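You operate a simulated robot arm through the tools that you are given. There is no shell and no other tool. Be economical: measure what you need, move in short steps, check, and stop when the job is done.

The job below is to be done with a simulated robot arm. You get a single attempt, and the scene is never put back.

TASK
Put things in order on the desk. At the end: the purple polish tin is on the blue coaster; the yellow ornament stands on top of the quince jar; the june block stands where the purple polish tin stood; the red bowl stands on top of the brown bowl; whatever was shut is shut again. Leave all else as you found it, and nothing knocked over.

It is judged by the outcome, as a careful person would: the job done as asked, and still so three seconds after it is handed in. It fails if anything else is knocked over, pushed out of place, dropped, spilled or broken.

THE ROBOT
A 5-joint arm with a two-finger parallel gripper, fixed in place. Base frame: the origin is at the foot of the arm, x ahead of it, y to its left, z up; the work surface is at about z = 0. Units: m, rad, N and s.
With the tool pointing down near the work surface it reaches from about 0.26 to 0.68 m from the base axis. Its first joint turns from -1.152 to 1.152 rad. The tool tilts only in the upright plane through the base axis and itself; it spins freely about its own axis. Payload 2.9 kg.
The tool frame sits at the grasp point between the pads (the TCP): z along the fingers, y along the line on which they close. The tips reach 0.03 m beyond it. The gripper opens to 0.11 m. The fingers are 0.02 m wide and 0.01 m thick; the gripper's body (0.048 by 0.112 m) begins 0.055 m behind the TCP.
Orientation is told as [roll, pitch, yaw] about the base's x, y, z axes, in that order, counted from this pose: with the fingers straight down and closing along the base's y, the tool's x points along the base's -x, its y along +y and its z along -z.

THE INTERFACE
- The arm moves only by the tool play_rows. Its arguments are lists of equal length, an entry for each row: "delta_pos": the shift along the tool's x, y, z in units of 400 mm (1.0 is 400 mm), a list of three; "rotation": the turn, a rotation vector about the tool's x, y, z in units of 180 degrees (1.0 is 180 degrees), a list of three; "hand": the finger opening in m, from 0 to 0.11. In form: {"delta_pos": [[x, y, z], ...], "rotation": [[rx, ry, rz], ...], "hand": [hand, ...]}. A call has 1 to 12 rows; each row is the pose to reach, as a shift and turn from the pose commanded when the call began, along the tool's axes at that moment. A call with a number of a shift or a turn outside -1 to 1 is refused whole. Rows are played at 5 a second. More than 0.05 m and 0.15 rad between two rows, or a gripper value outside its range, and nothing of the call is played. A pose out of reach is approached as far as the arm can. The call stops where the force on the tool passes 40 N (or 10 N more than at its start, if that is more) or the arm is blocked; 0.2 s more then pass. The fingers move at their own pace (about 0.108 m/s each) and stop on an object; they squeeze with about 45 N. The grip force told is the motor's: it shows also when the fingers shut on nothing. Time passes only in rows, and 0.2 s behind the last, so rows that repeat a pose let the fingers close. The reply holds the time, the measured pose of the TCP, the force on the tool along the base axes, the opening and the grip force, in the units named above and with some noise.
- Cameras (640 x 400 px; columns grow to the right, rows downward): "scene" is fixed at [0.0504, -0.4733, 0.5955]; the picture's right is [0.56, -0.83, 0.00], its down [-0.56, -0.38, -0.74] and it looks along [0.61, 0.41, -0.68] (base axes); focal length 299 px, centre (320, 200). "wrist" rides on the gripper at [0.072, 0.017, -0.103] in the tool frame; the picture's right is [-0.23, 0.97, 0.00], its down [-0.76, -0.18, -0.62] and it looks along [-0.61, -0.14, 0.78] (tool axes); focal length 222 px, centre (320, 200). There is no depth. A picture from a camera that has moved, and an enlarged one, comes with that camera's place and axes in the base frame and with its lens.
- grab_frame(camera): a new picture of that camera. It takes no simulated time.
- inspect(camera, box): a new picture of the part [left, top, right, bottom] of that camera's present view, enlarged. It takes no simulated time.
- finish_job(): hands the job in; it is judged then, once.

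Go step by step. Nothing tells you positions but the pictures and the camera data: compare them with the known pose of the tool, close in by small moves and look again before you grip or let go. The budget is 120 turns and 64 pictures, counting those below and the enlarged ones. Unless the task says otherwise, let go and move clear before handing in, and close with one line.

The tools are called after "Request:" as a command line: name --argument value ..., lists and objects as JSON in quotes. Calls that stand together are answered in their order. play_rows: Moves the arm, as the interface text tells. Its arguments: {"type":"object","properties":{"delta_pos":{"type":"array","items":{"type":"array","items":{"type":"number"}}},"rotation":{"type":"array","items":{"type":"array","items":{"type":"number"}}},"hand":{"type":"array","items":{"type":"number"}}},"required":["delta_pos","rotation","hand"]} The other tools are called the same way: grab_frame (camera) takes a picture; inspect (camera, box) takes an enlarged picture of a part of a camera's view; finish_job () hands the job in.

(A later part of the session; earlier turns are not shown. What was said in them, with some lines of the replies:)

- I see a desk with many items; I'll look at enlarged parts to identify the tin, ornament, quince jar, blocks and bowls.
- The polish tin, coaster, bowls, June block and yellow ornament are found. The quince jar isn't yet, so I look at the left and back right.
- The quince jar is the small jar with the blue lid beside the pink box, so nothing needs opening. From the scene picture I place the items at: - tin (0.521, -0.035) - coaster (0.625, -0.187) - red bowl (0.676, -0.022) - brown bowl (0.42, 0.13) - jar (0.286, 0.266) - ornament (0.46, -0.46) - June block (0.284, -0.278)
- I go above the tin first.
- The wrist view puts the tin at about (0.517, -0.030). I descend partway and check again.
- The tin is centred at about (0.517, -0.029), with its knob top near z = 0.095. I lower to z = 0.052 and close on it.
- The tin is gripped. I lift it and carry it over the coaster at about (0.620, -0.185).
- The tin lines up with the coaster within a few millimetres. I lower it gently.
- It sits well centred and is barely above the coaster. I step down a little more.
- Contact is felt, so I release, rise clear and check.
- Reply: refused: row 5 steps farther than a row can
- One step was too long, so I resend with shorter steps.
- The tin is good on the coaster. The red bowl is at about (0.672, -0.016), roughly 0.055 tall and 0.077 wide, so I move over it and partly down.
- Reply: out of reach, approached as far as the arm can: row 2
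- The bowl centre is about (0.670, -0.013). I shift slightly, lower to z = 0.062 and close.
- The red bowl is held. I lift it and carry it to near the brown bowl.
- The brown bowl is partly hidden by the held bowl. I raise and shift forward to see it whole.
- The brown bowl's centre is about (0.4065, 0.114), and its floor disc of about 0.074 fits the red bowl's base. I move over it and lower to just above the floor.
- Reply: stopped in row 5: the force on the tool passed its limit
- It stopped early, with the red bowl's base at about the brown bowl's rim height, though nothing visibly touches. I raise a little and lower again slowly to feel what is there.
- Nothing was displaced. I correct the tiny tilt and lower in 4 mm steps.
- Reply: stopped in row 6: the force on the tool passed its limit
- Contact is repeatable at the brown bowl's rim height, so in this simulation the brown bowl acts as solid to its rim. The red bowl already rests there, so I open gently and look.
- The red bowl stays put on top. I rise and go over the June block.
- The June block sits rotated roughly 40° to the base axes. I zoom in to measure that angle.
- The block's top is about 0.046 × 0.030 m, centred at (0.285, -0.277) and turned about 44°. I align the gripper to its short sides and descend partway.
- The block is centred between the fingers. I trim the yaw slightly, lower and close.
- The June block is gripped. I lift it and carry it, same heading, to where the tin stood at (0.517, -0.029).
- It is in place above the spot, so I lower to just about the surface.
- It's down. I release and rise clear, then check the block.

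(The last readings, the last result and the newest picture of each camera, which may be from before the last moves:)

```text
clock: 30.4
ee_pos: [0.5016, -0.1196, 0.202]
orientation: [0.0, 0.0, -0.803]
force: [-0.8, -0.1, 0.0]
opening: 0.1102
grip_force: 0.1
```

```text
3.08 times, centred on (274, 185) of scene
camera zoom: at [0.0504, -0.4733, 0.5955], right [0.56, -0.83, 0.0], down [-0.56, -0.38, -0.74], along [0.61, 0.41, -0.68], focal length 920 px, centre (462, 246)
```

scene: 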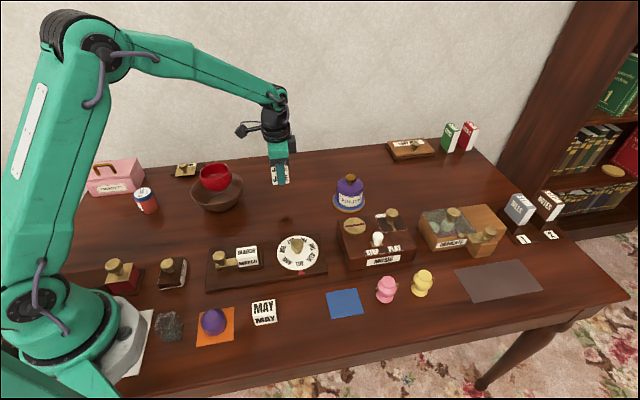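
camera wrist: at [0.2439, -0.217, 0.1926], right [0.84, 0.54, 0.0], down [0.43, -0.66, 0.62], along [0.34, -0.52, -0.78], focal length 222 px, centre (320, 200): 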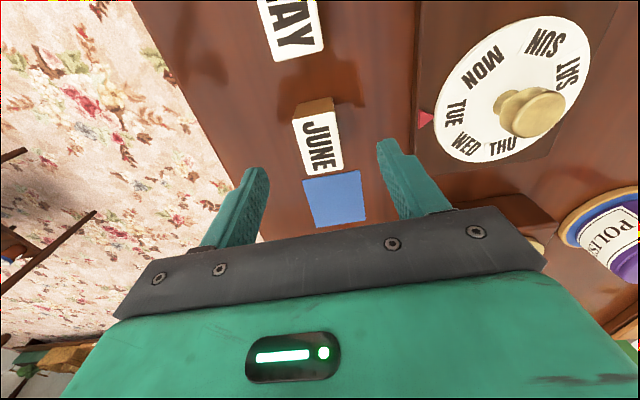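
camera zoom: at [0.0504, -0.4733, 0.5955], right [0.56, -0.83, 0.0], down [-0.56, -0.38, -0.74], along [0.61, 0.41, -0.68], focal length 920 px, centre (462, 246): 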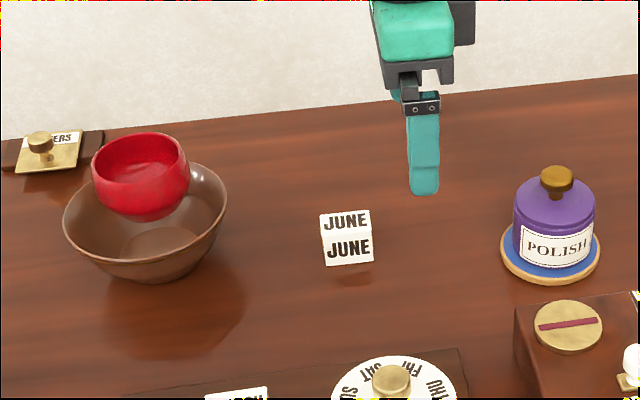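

The block stands properly. Next I go above the yellow ornament.

Request:
play_rows --delta_pos '[[-0.07, -0.09, 0], [-0.14, -0.18, 0], [-0.21, -0.27, 0], [-0.28, -0.36, 0], [-0.35, -0.45, 0], [-0.42, -0.54, 0], [-0.48, -0.61, 0], [-0.514, -0.656, 0], [-0.514, -0.656, 0]]' --rotation '[[0, 0, 0], [0, 0, 0], [0, 0, 0], [0, 0, 0], [0, 0, 0], [0, 0, 0], [0, 0, 0], [0, 0, 0], [0, 0, 0]]' --hand '[0.11, 0.11, 0.11, 0.11, 0.11, 0.11, 0.11, 0.11, 0.11]'

Request:
grab_frame --camera "wrist"

Request:
inspect --camera "scene" --box '[360, 250, 460, 312]'

```text
clock: 32.4
ee_pos: [0.4575, -0.4493, 0.2039]
orientation: [-0.001, 0.001, -0.802]
force: [0.1, 0.0, -0.3]
opening: 0.11
grip_force: 0.0
```

```text
22 pictures are left
camera wrist: at [0.4185, -0.3868, 0.3073], right [0.86, 0.51, 0.0], down [0.4, -0.67, 0.62], along [0.32, -0.53, -0.78], focal length 222 px, centre (320, 200)
```

wrist: 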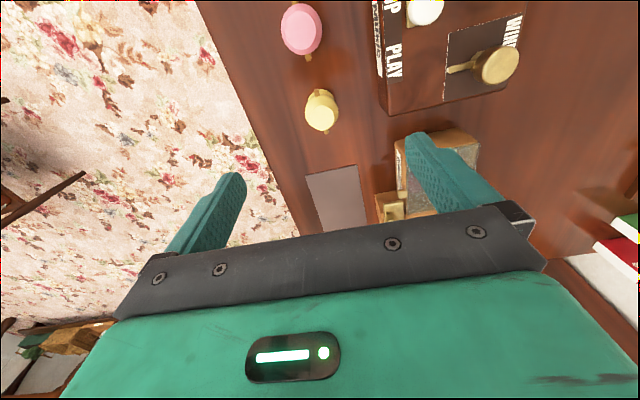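

```text
6.40 times, centred on (410, 281) of scene
camera zoom: at [0.0504, -0.4733, 0.5955], right [0.56, -0.83, 0.0], down [-0.56, -0.38, -0.74], along [0.61, 0.41, -0.68], focal length 1913 px, centre (-256, -318)
```

zoom: 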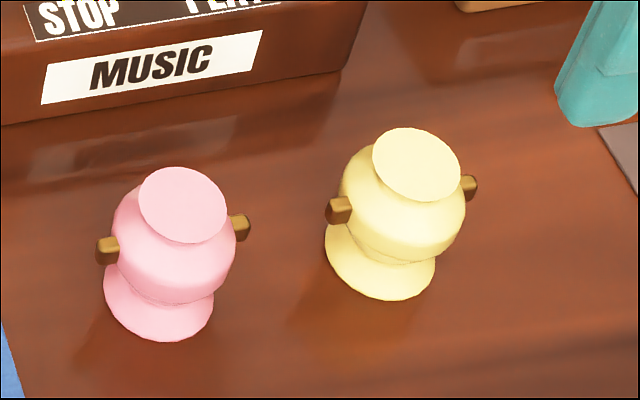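

The gripper's heading already closes across the ornament, square to its handles. I descend partway and refine the position.

Request:
play_rows --delta_pos '[[-0.006, -0.003, 0.08], [-0.011, -0.0055, 0.17], [-0.011, -0.0055, 0.235], [-0.011, -0.0055, 0.235]]' --rotation '[[0, 0, 0], [0, 0, 0], [0, 0, 0], [0, 0, 0]]' --hand '[0.1, 0.09, 0.085, 0.085]'

Request:
inspect --camera "wrist" --box '[220, 60, 440, 200]'

Request:
inspect --camera "scene" --box '[360, 230, 480, 305]'

```text
clock: 33.4
ee_pos: [0.458, -0.454, 0.108]
orientation: [-0.001, 0.0, -0.805]
force: [-0.2, -0.1, -0.6]
opening: 0.0852
grip_force: 0.0
```

```text
2.86 times, centred on (330, 130) of wrist
camera zoom: at [0.4191, -0.3916, 0.2128], right [0.86, 0.51, 0.0], down [0.4, -0.67, 0.62], along [0.32, -0.54, -0.78], focal length 635 px, centre (291, 400)
```

zoom: 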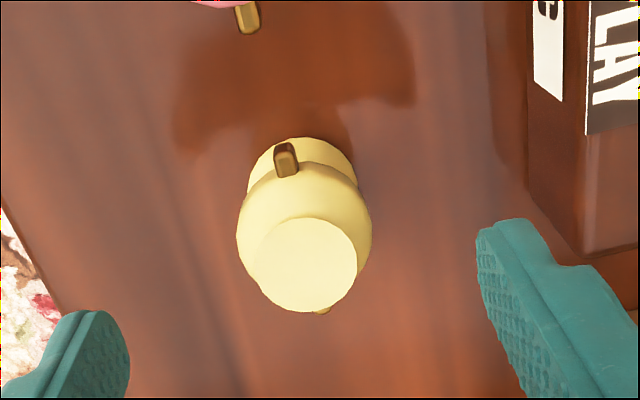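

```text
5.33 times, centred on (420, 268) of scene
camera zoom: at [0.0504, -0.4733, 0.5955], right [0.56, -0.83, 0.0], down [-0.56, -0.38, -0.74], along [0.61, 0.41, -0.68], focal length 1594 px, centre (-213, -160)
```

zoom: 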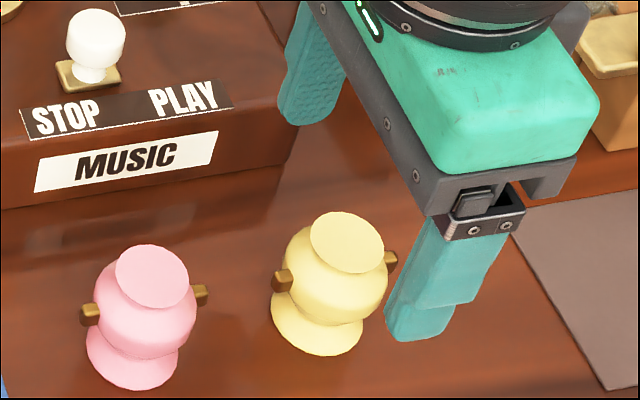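

Centred at about (0.460, -0.454). I lower to z = 0.044 and grip the body.

Request:
play_rows --delta_pos '[[-0.004, 0.004, 0.08], [-0.004, 0.004, 0.16], [-0.004, 0.004, 0.16], [-0.004, 0.004, 0.16], [-0.004, 0.004, 0.16], [-0.004, 0.004, 0.16]]' --rotation '[[0, 0, 0], [0, 0, 0], [0, 0, 0], [0, 0, 0], [0, 0, 0], [0, 0, 0]]' --hand '[0.085, 0.085, 0.06, 0.03, 0.03, 0.03]'

Request:
inspect --camera "scene" --box '[360, 230, 480, 305]'

```text
clock: 34.8
ee_pos: [0.4593, -0.4541, 0.0447]
orientation: [-0.001, 0.001, -0.804]
force: [0.3, -0.2, -0.2]
opening: 0.0365
grip_force: 44.6
```

```text
5.33 times, centred on (420, 268) of scene
camera zoom: at [0.0504, -0.4733, 0.5955], right [0.56, -0.83, 0.0], down [-0.56, -0.38, -0.74], along [0.61, 0.41, -0.68], focal length 1594 px, centre (-213, -160)
```

zoom: 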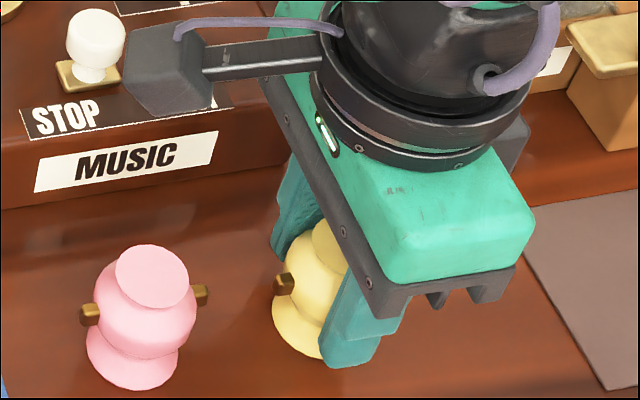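

Gripped. I lift and carry the ornament toward the jar in two legs.

Request:
play_rows --delta_pos '[[0, 0, -0.1], [0, 0, -0.2], [0, 0, -0.3], [0, 0, -0.4], [0.1, 0.059, -0.42], [0.2, 0.118, -0.42], [0.3, 0.176, -0.42], [0.4, 0.235, -0.42], [0.5, 0.294, -0.42], [0.6, 0.353, -0.42], [0.7, 0.412, -0.42], [0.8, 0.47, -0.42]]' --rotation '[[0, 0, 0], [0, 0, 0], [0, 0, 0], [0, 0, 0], [0, 0, 0], [0, 0, 0], [0, 0, 0], [0, 0, 0], [0, 0, 0], [0, 0, 0], [0, 0, 0], [0, 0, 0]]' --hand '[0.03, 0.03, 0.03, 0.03, 0.03, 0.03, 0.03, 0.03, 0.03, 0.03, 0.03, 0.03]'

```text
clock: 37.4
ee_pos: [0.3731, -0.0926, 0.2138]
orientation: [0.0, 0.002, -0.804]
force: [-0.1, -0.2, -1.4]
opening: 0.0366
grip_force: 45.2
```

Request:
play_rows --delta_pos '[[0.09, 0.054, 0], [0.18, 0.108, 0], [0.27, 0.162, 0], [0.36, 0.216, 0], [0.45, 0.27, 0], [0.54, 0.324, 0], [0.63, 0.378, 0], [0.706, 0.427, 0], [0.706, 0.427, 0]]' --rotation '[[0, 0, 0], [0, 0, 0], [0, 0, 0], [0, 0, 0], [0, 0, 0], [0, 0, 0], [0, 0, 0], [0, 0, 0], [0, 0, 0]]' --hand '[0.03, 0.03, 0.03, 0.03, 0.03, 0.03, 0.03, 0.03, 0.03]'

Request:
grab_frame --camera "wrist"

Request:
inspect --camera "scene" --box '[60, 110, 220, 230]'

```text
clock: 39.4
ee_pos: [0.3016, 0.2272, 0.2134]
orientation: [-0.001, -0.001, -0.805]
force: [0.0, -0.3, -0.1]
opening: 0.0365
grip_force: 45.2
```

```text
17 pictures are left
camera wrist: at [0.2626, 0.2908, 0.3178], right [0.86, 0.51, 0.0], down [0.4, -0.67, 0.62], along [0.32, -0.54, -0.78], focal length 222 px, centre (320, 200)
```

wrist: 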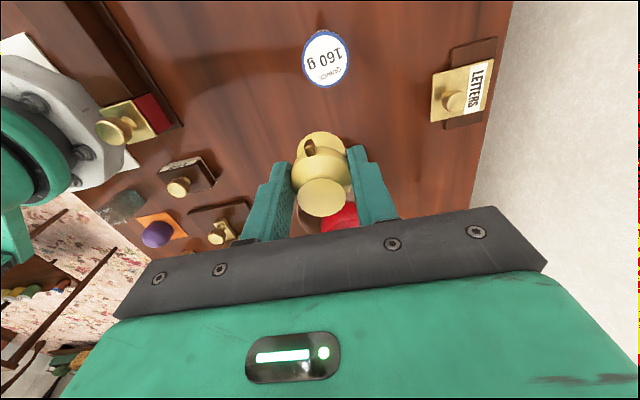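

```text
3.33 times, centred on (140, 170) of scene
camera zoom: at [0.0504, -0.4733, 0.5955], right [0.56, -0.83, 0.0], down [-0.56, -0.38, -0.74], along [0.61, 0.41, -0.68], focal length 996 px, centre (920, 300)
```

zoom: 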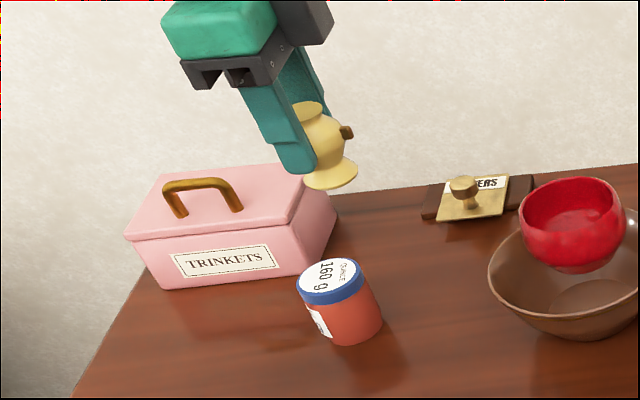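

The jar lid centre is about (0.283, 0.267), with its top near z = 0.059. I move over it at a safe height and check the alignment.

Request:
play_rows --delta_pos '[[0.05, 0.018, 0.0], [0.105, 0.036, 0.04], [0.105, 0.036, 0.12], [0.105, 0.036, 0.19], [0.105, 0.036, 0.19]]' --rotation '[[0, 0, 0], [0, 0, 0], [0, 0, 0], [0, 0, 0], [0, 0, 0]]' --hand '[0.03, 0.03, 0.03, 0.03, 0.03]'

Request:
inspect --camera "wrist" --box '[240, 40, 420, 240]'

Request:
inspect --camera "scene" --box '[105, 150, 185, 220]'

```text
clock: 40.6
ee_pos: [0.2826, 0.2677, 0.1362]
orientation: [-0.002, 0.001, -0.805]
force: [-0.7, -0.1, -0.3]
opening: 0.0364
grip_force: 45.0
```

```text
2.00 times, centred on (330, 140) of wrist
camera zoom: at [0.2438, 0.3305, 0.2405], right [0.86, 0.51, 0.0], down [0.4, -0.67, 0.62], along [0.32, -0.54, -0.78], focal length 444 px, centre (300, 320)
```

zoom: 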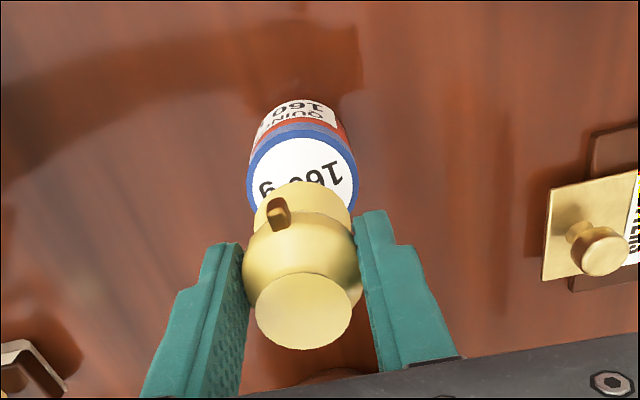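

```text
5.71 times, centred on (145, 185) of scene
camera zoom: at [0.0504, -0.4733, 0.5955], right [0.56, -0.83, 0.0], down [-0.56, -0.38, -0.74], along [0.61, 0.41, -0.68], focal length 1708 px, centre (1320, 286)
```

zoom: 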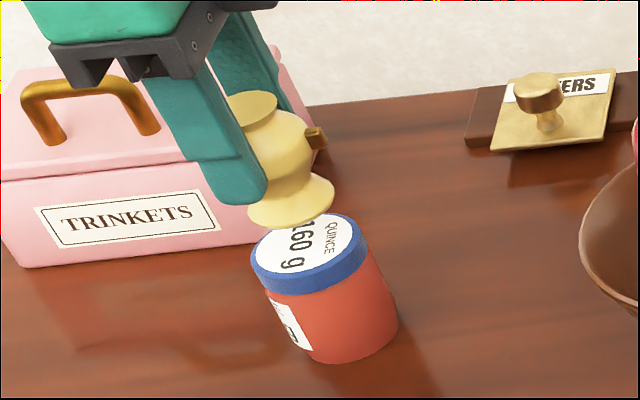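

Both views agree within a few millimetres. I make a small correction and lower slowly onto the lid.

Request:
play_rows --delta_pos '[[0.004, 0.006, 0.03], [0.004, 0.006, 0.055], [0.004, 0.006, 0.068], [0.004, 0.006, 0.073], [0.004, 0.006, 0.073]]' --rotation '[[0, 0, 0], [0, 0, 0], [0, 0, 0], [0, 0, 0], [0, 0, 0]]' --hand '[0.03, 0.03, 0.03, 0.03, 0.03]'

Request:
inspect --camera "scene" --box '[105, 150, 185, 220]'

Request:
inspect --camera "wrist" --box '[240, 40, 420, 240]'

```text
clock: 41.8
ee_pos: [0.2825, 0.2715, 0.1086]
orientation: [0.004, 0.001, -0.804]
force: [2.8, -0.6, 18.2]
opening: 0.0363
grip_force: 45.0
```

```text
5.71 times, centred on (145, 185) of scene
camera zoom: at [0.0504, -0.4734, 0.5954], right [0.56, -0.83, 0.0], down [-0.56, -0.38, -0.74], along [0.61, 0.41, -0.68], focal length 1708 px, centre (1320, 286)
```

zoom: 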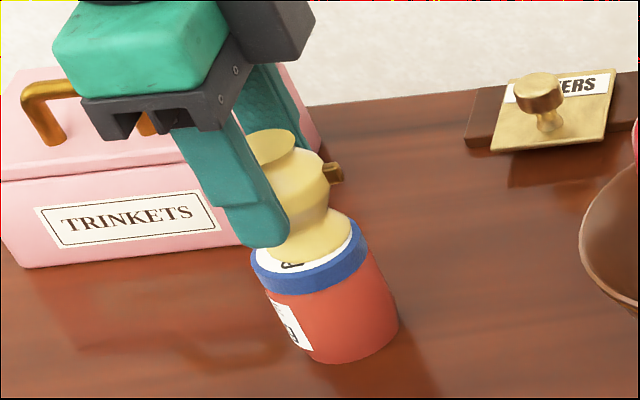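

```text
2.00 times, centred on (330, 140) of wrist
camera zoom: at [0.2444, 0.3344, 0.2125], right [0.86, 0.51, 0.0], down [0.4, -0.67, 0.62], along [0.32, -0.53, -0.78], focal length 444 px, centre (300, 320)
```

zoom: 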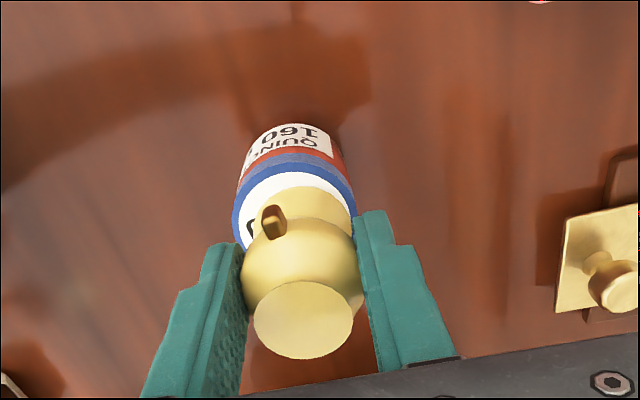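

It touches the lid (top at z ≈ 0.064) but sits about 3–4 mm off centre. I lift slightly, correct and set it down again.

Request:
play_rows --delta_pos '[[0, 0, -0.015], [0.0075, -0.006, -0.015], [0.0075, -0.006, -0.015], [0.0075, -0.006, -0.006], [0.0075, -0.006, -0.002], [0.0075, -0.006, -0.002]]' --rotation '[[0, 0, 0], [0, 0, 0], [0, 0, 0], [0, 0, 0], [0, 0, 0], [0, 0, 0]]' --hand '[0.03, 0.03, 0.03, 0.03, 0.03, 0.03]'

Request:
inspect --camera "wrist" --box '[260, 90, 380, 210]'

Request:
inspect --camera "scene" --box '[115, 160, 175, 220]'

```text
clock: 43.2
ee_pos: [0.2797, 0.2722, 0.1099]
orientation: [-0.003, 0.0, -0.804]
force: [0.2, -0.2, -0.9]
opening: 0.0361
grip_force: 45.2
```

```text
3.33 times, centred on (320, 150) of wrist
camera zoom: at [0.2398, 0.3345, 0.2131], right [0.86, 0.51, 0.0], down [0.4, -0.67, 0.62], along [0.32, -0.54, -0.78], focal length 740 px, centre (320, 367)
```

zoom: 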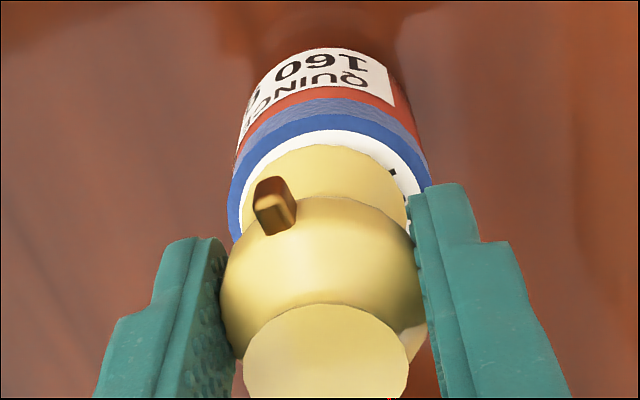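

```text
6.67 times, centred on (145, 190) of scene
camera zoom: at [0.0504, -0.4733, 0.5955], right [0.56, -0.83, 0.0], down [-0.56, -0.38, -0.74], along [0.61, 0.41, -0.68], focal length 1992 px, centre (1487, 267)
```

zoom: 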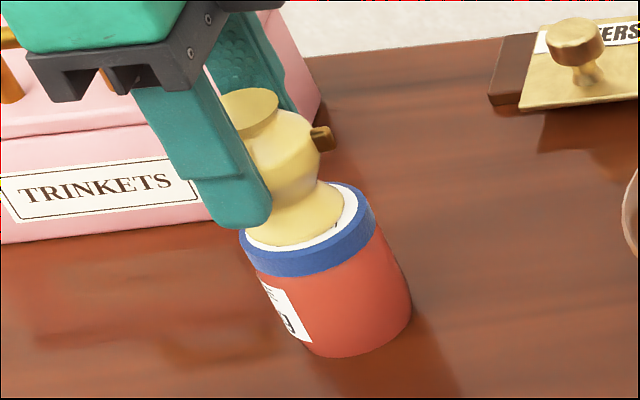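

The views are consistent with it being centred but hovering slightly. I lower in small steps and feel for contact.

Request:
play_rows --delta_pos '[[0, 0, 0.003], [0, 0, 0.005], [0, 0, 0.005]]' --rotation '[[0, 0, 0], [0, 0, 0], [0, 0, 0]]' --hand '[0.03, 0.03, 0.03]'

```text
clock: 44.0
ee_pos: [0.2782, 0.2714, 0.1085]
orientation: [0.002, -0.001, -0.805]
force: [-5.7, -2.1, 20.4]
opening: 0.036
grip_force: 45.1
```

Contact is firm at this height. I back off a millimetre to unload it, then look before release.

Request:
play_rows --delta_pos '[[0, 0, -0.002], [0, 0, -0.003], [0, 0, -0.003]]' --rotation '[[0, 0, 0], [0, 0, 0], [0, 0, 0]]' --hand '[0.03, 0.03, 0.03]'

Request:
inspect --camera "scene" --box '[125, 170, 165, 215]'

```text
clock: 44.8
ee_pos: [0.2779, 0.2724, 0.1088]
orientation: [0.001, -0.001, -0.805]
force: [0.7, 1.6, 3.9]
opening: 0.0362
grip_force: 45.1
```

```text
8.89 times, centred on (145, 192) of scene
camera zoom: at [0.0504, -0.4733, 0.5954], right [0.56, -0.83, 0.0], down [-0.56, -0.38, -0.74], along [0.61, 0.41, -0.68], focal length 2656 px, centre (1876, 267)
```

zoom: 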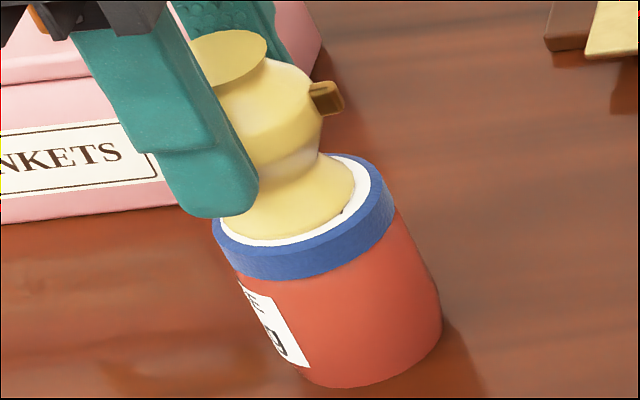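

The ornament's base is fully on the lid. I open and rise straight up.

Request:
play_rows --delta_pos '[[0, 0, 0], [0, 0, 0], [0, 0, 0], [0, 0, -0.06], [0, 0, -0.15], [0, 0, -0.25], [-0.05, -0.05, -0.3]]' --rotation '[[0, 0, 0], [0, 0, 0], [0, 0, 0], [0, 0, 0], [0, 0, 0], [0, 0, 0], [0, 0, 0]]' --hand '[0.045, 0.06, 0.08, 0.08, 0.08, 0.08, 0.08]'

Request:
grab_frame --camera "scene"

Request:
inspect --camera "scene" --box '[110, 140, 260, 225]'

```text
clock: 46.4
ee_pos: [0.278, 0.2427, 0.2298]
orientation: [-0.002, 0.001, -0.805]
force: [-0.1, 1.0, -0.5]
opening: 0.0801
grip_force: 0.1
```

```text
8 pictures are left
```

scene: 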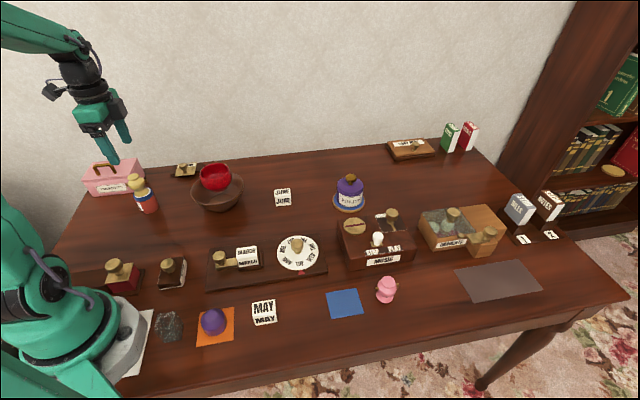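

```text
4.27 times, centred on (185, 182) of scene
camera zoom: at [0.0504, -0.4733, 0.5955], right [0.56, -0.83, 0.0], down [-0.56, -0.38, -0.74], along [0.61, 0.41, -0.68], focal length 1275 px, centre (896, 275)
```

zoom: 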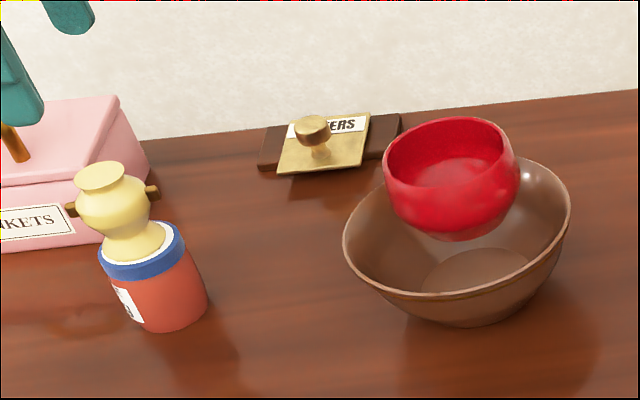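

Everything is standing as asked and nothing else has moved. I back the arm away a little and let things settle for a final check.

Request:
play_rows --delta_pos '[[0, 0, -0.08], [-0.06, 0, -0.16], [-0.12, 0, -0.16], [-0.12, 0, -0.16], [-0.12, 0, -0.16], [-0.12, 0, -0.16]]' --rotation '[[0, 0, 0], [0, 0, 0], [0, 0, 0], [0, 0, 0], [0, 0, 0], [0, 0, 0]]' --hand '[0.08, 0.08, 0.08, 0.08, 0.08, 0.08]'

Request:
inspect --camera "scene" --box '[70, 130, 400, 336]'

```text
clock: 47.8
ee_pos: [0.3112, 0.2093, 0.2925]
orientation: [-0.001, -0.001, -0.805]
force: [0.5, -1.4, -0.2]
opening: 0.0799
grip_force: 0.1
```

```text
1.94 times, centred on (235, 233) of scene
camera zoom: at [0.0504, -0.4733, 0.5955], right [0.56, -0.83, 0.0], down [-0.56, -0.38, -0.74], along [0.61, 0.41, -0.68], focal length 580 px, centre (485, 136)
```

zoom: 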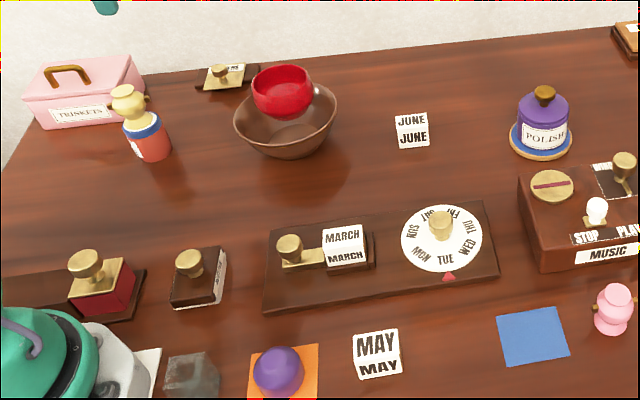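

All four placements hold and the arm is clear, so I hand the job in.

Request:
finish_job

```text
The job is handed in.
```

I've handed the job in with all four items placed. The polish tin is on the blue coaster, the yellow ornament is on the quince jar, the June block stands where the tin was, and the red bowl is on the brown bowl at rim height because it would not nest inside. Nothing had to be opened, and nothing else looked moved in the last pictures.
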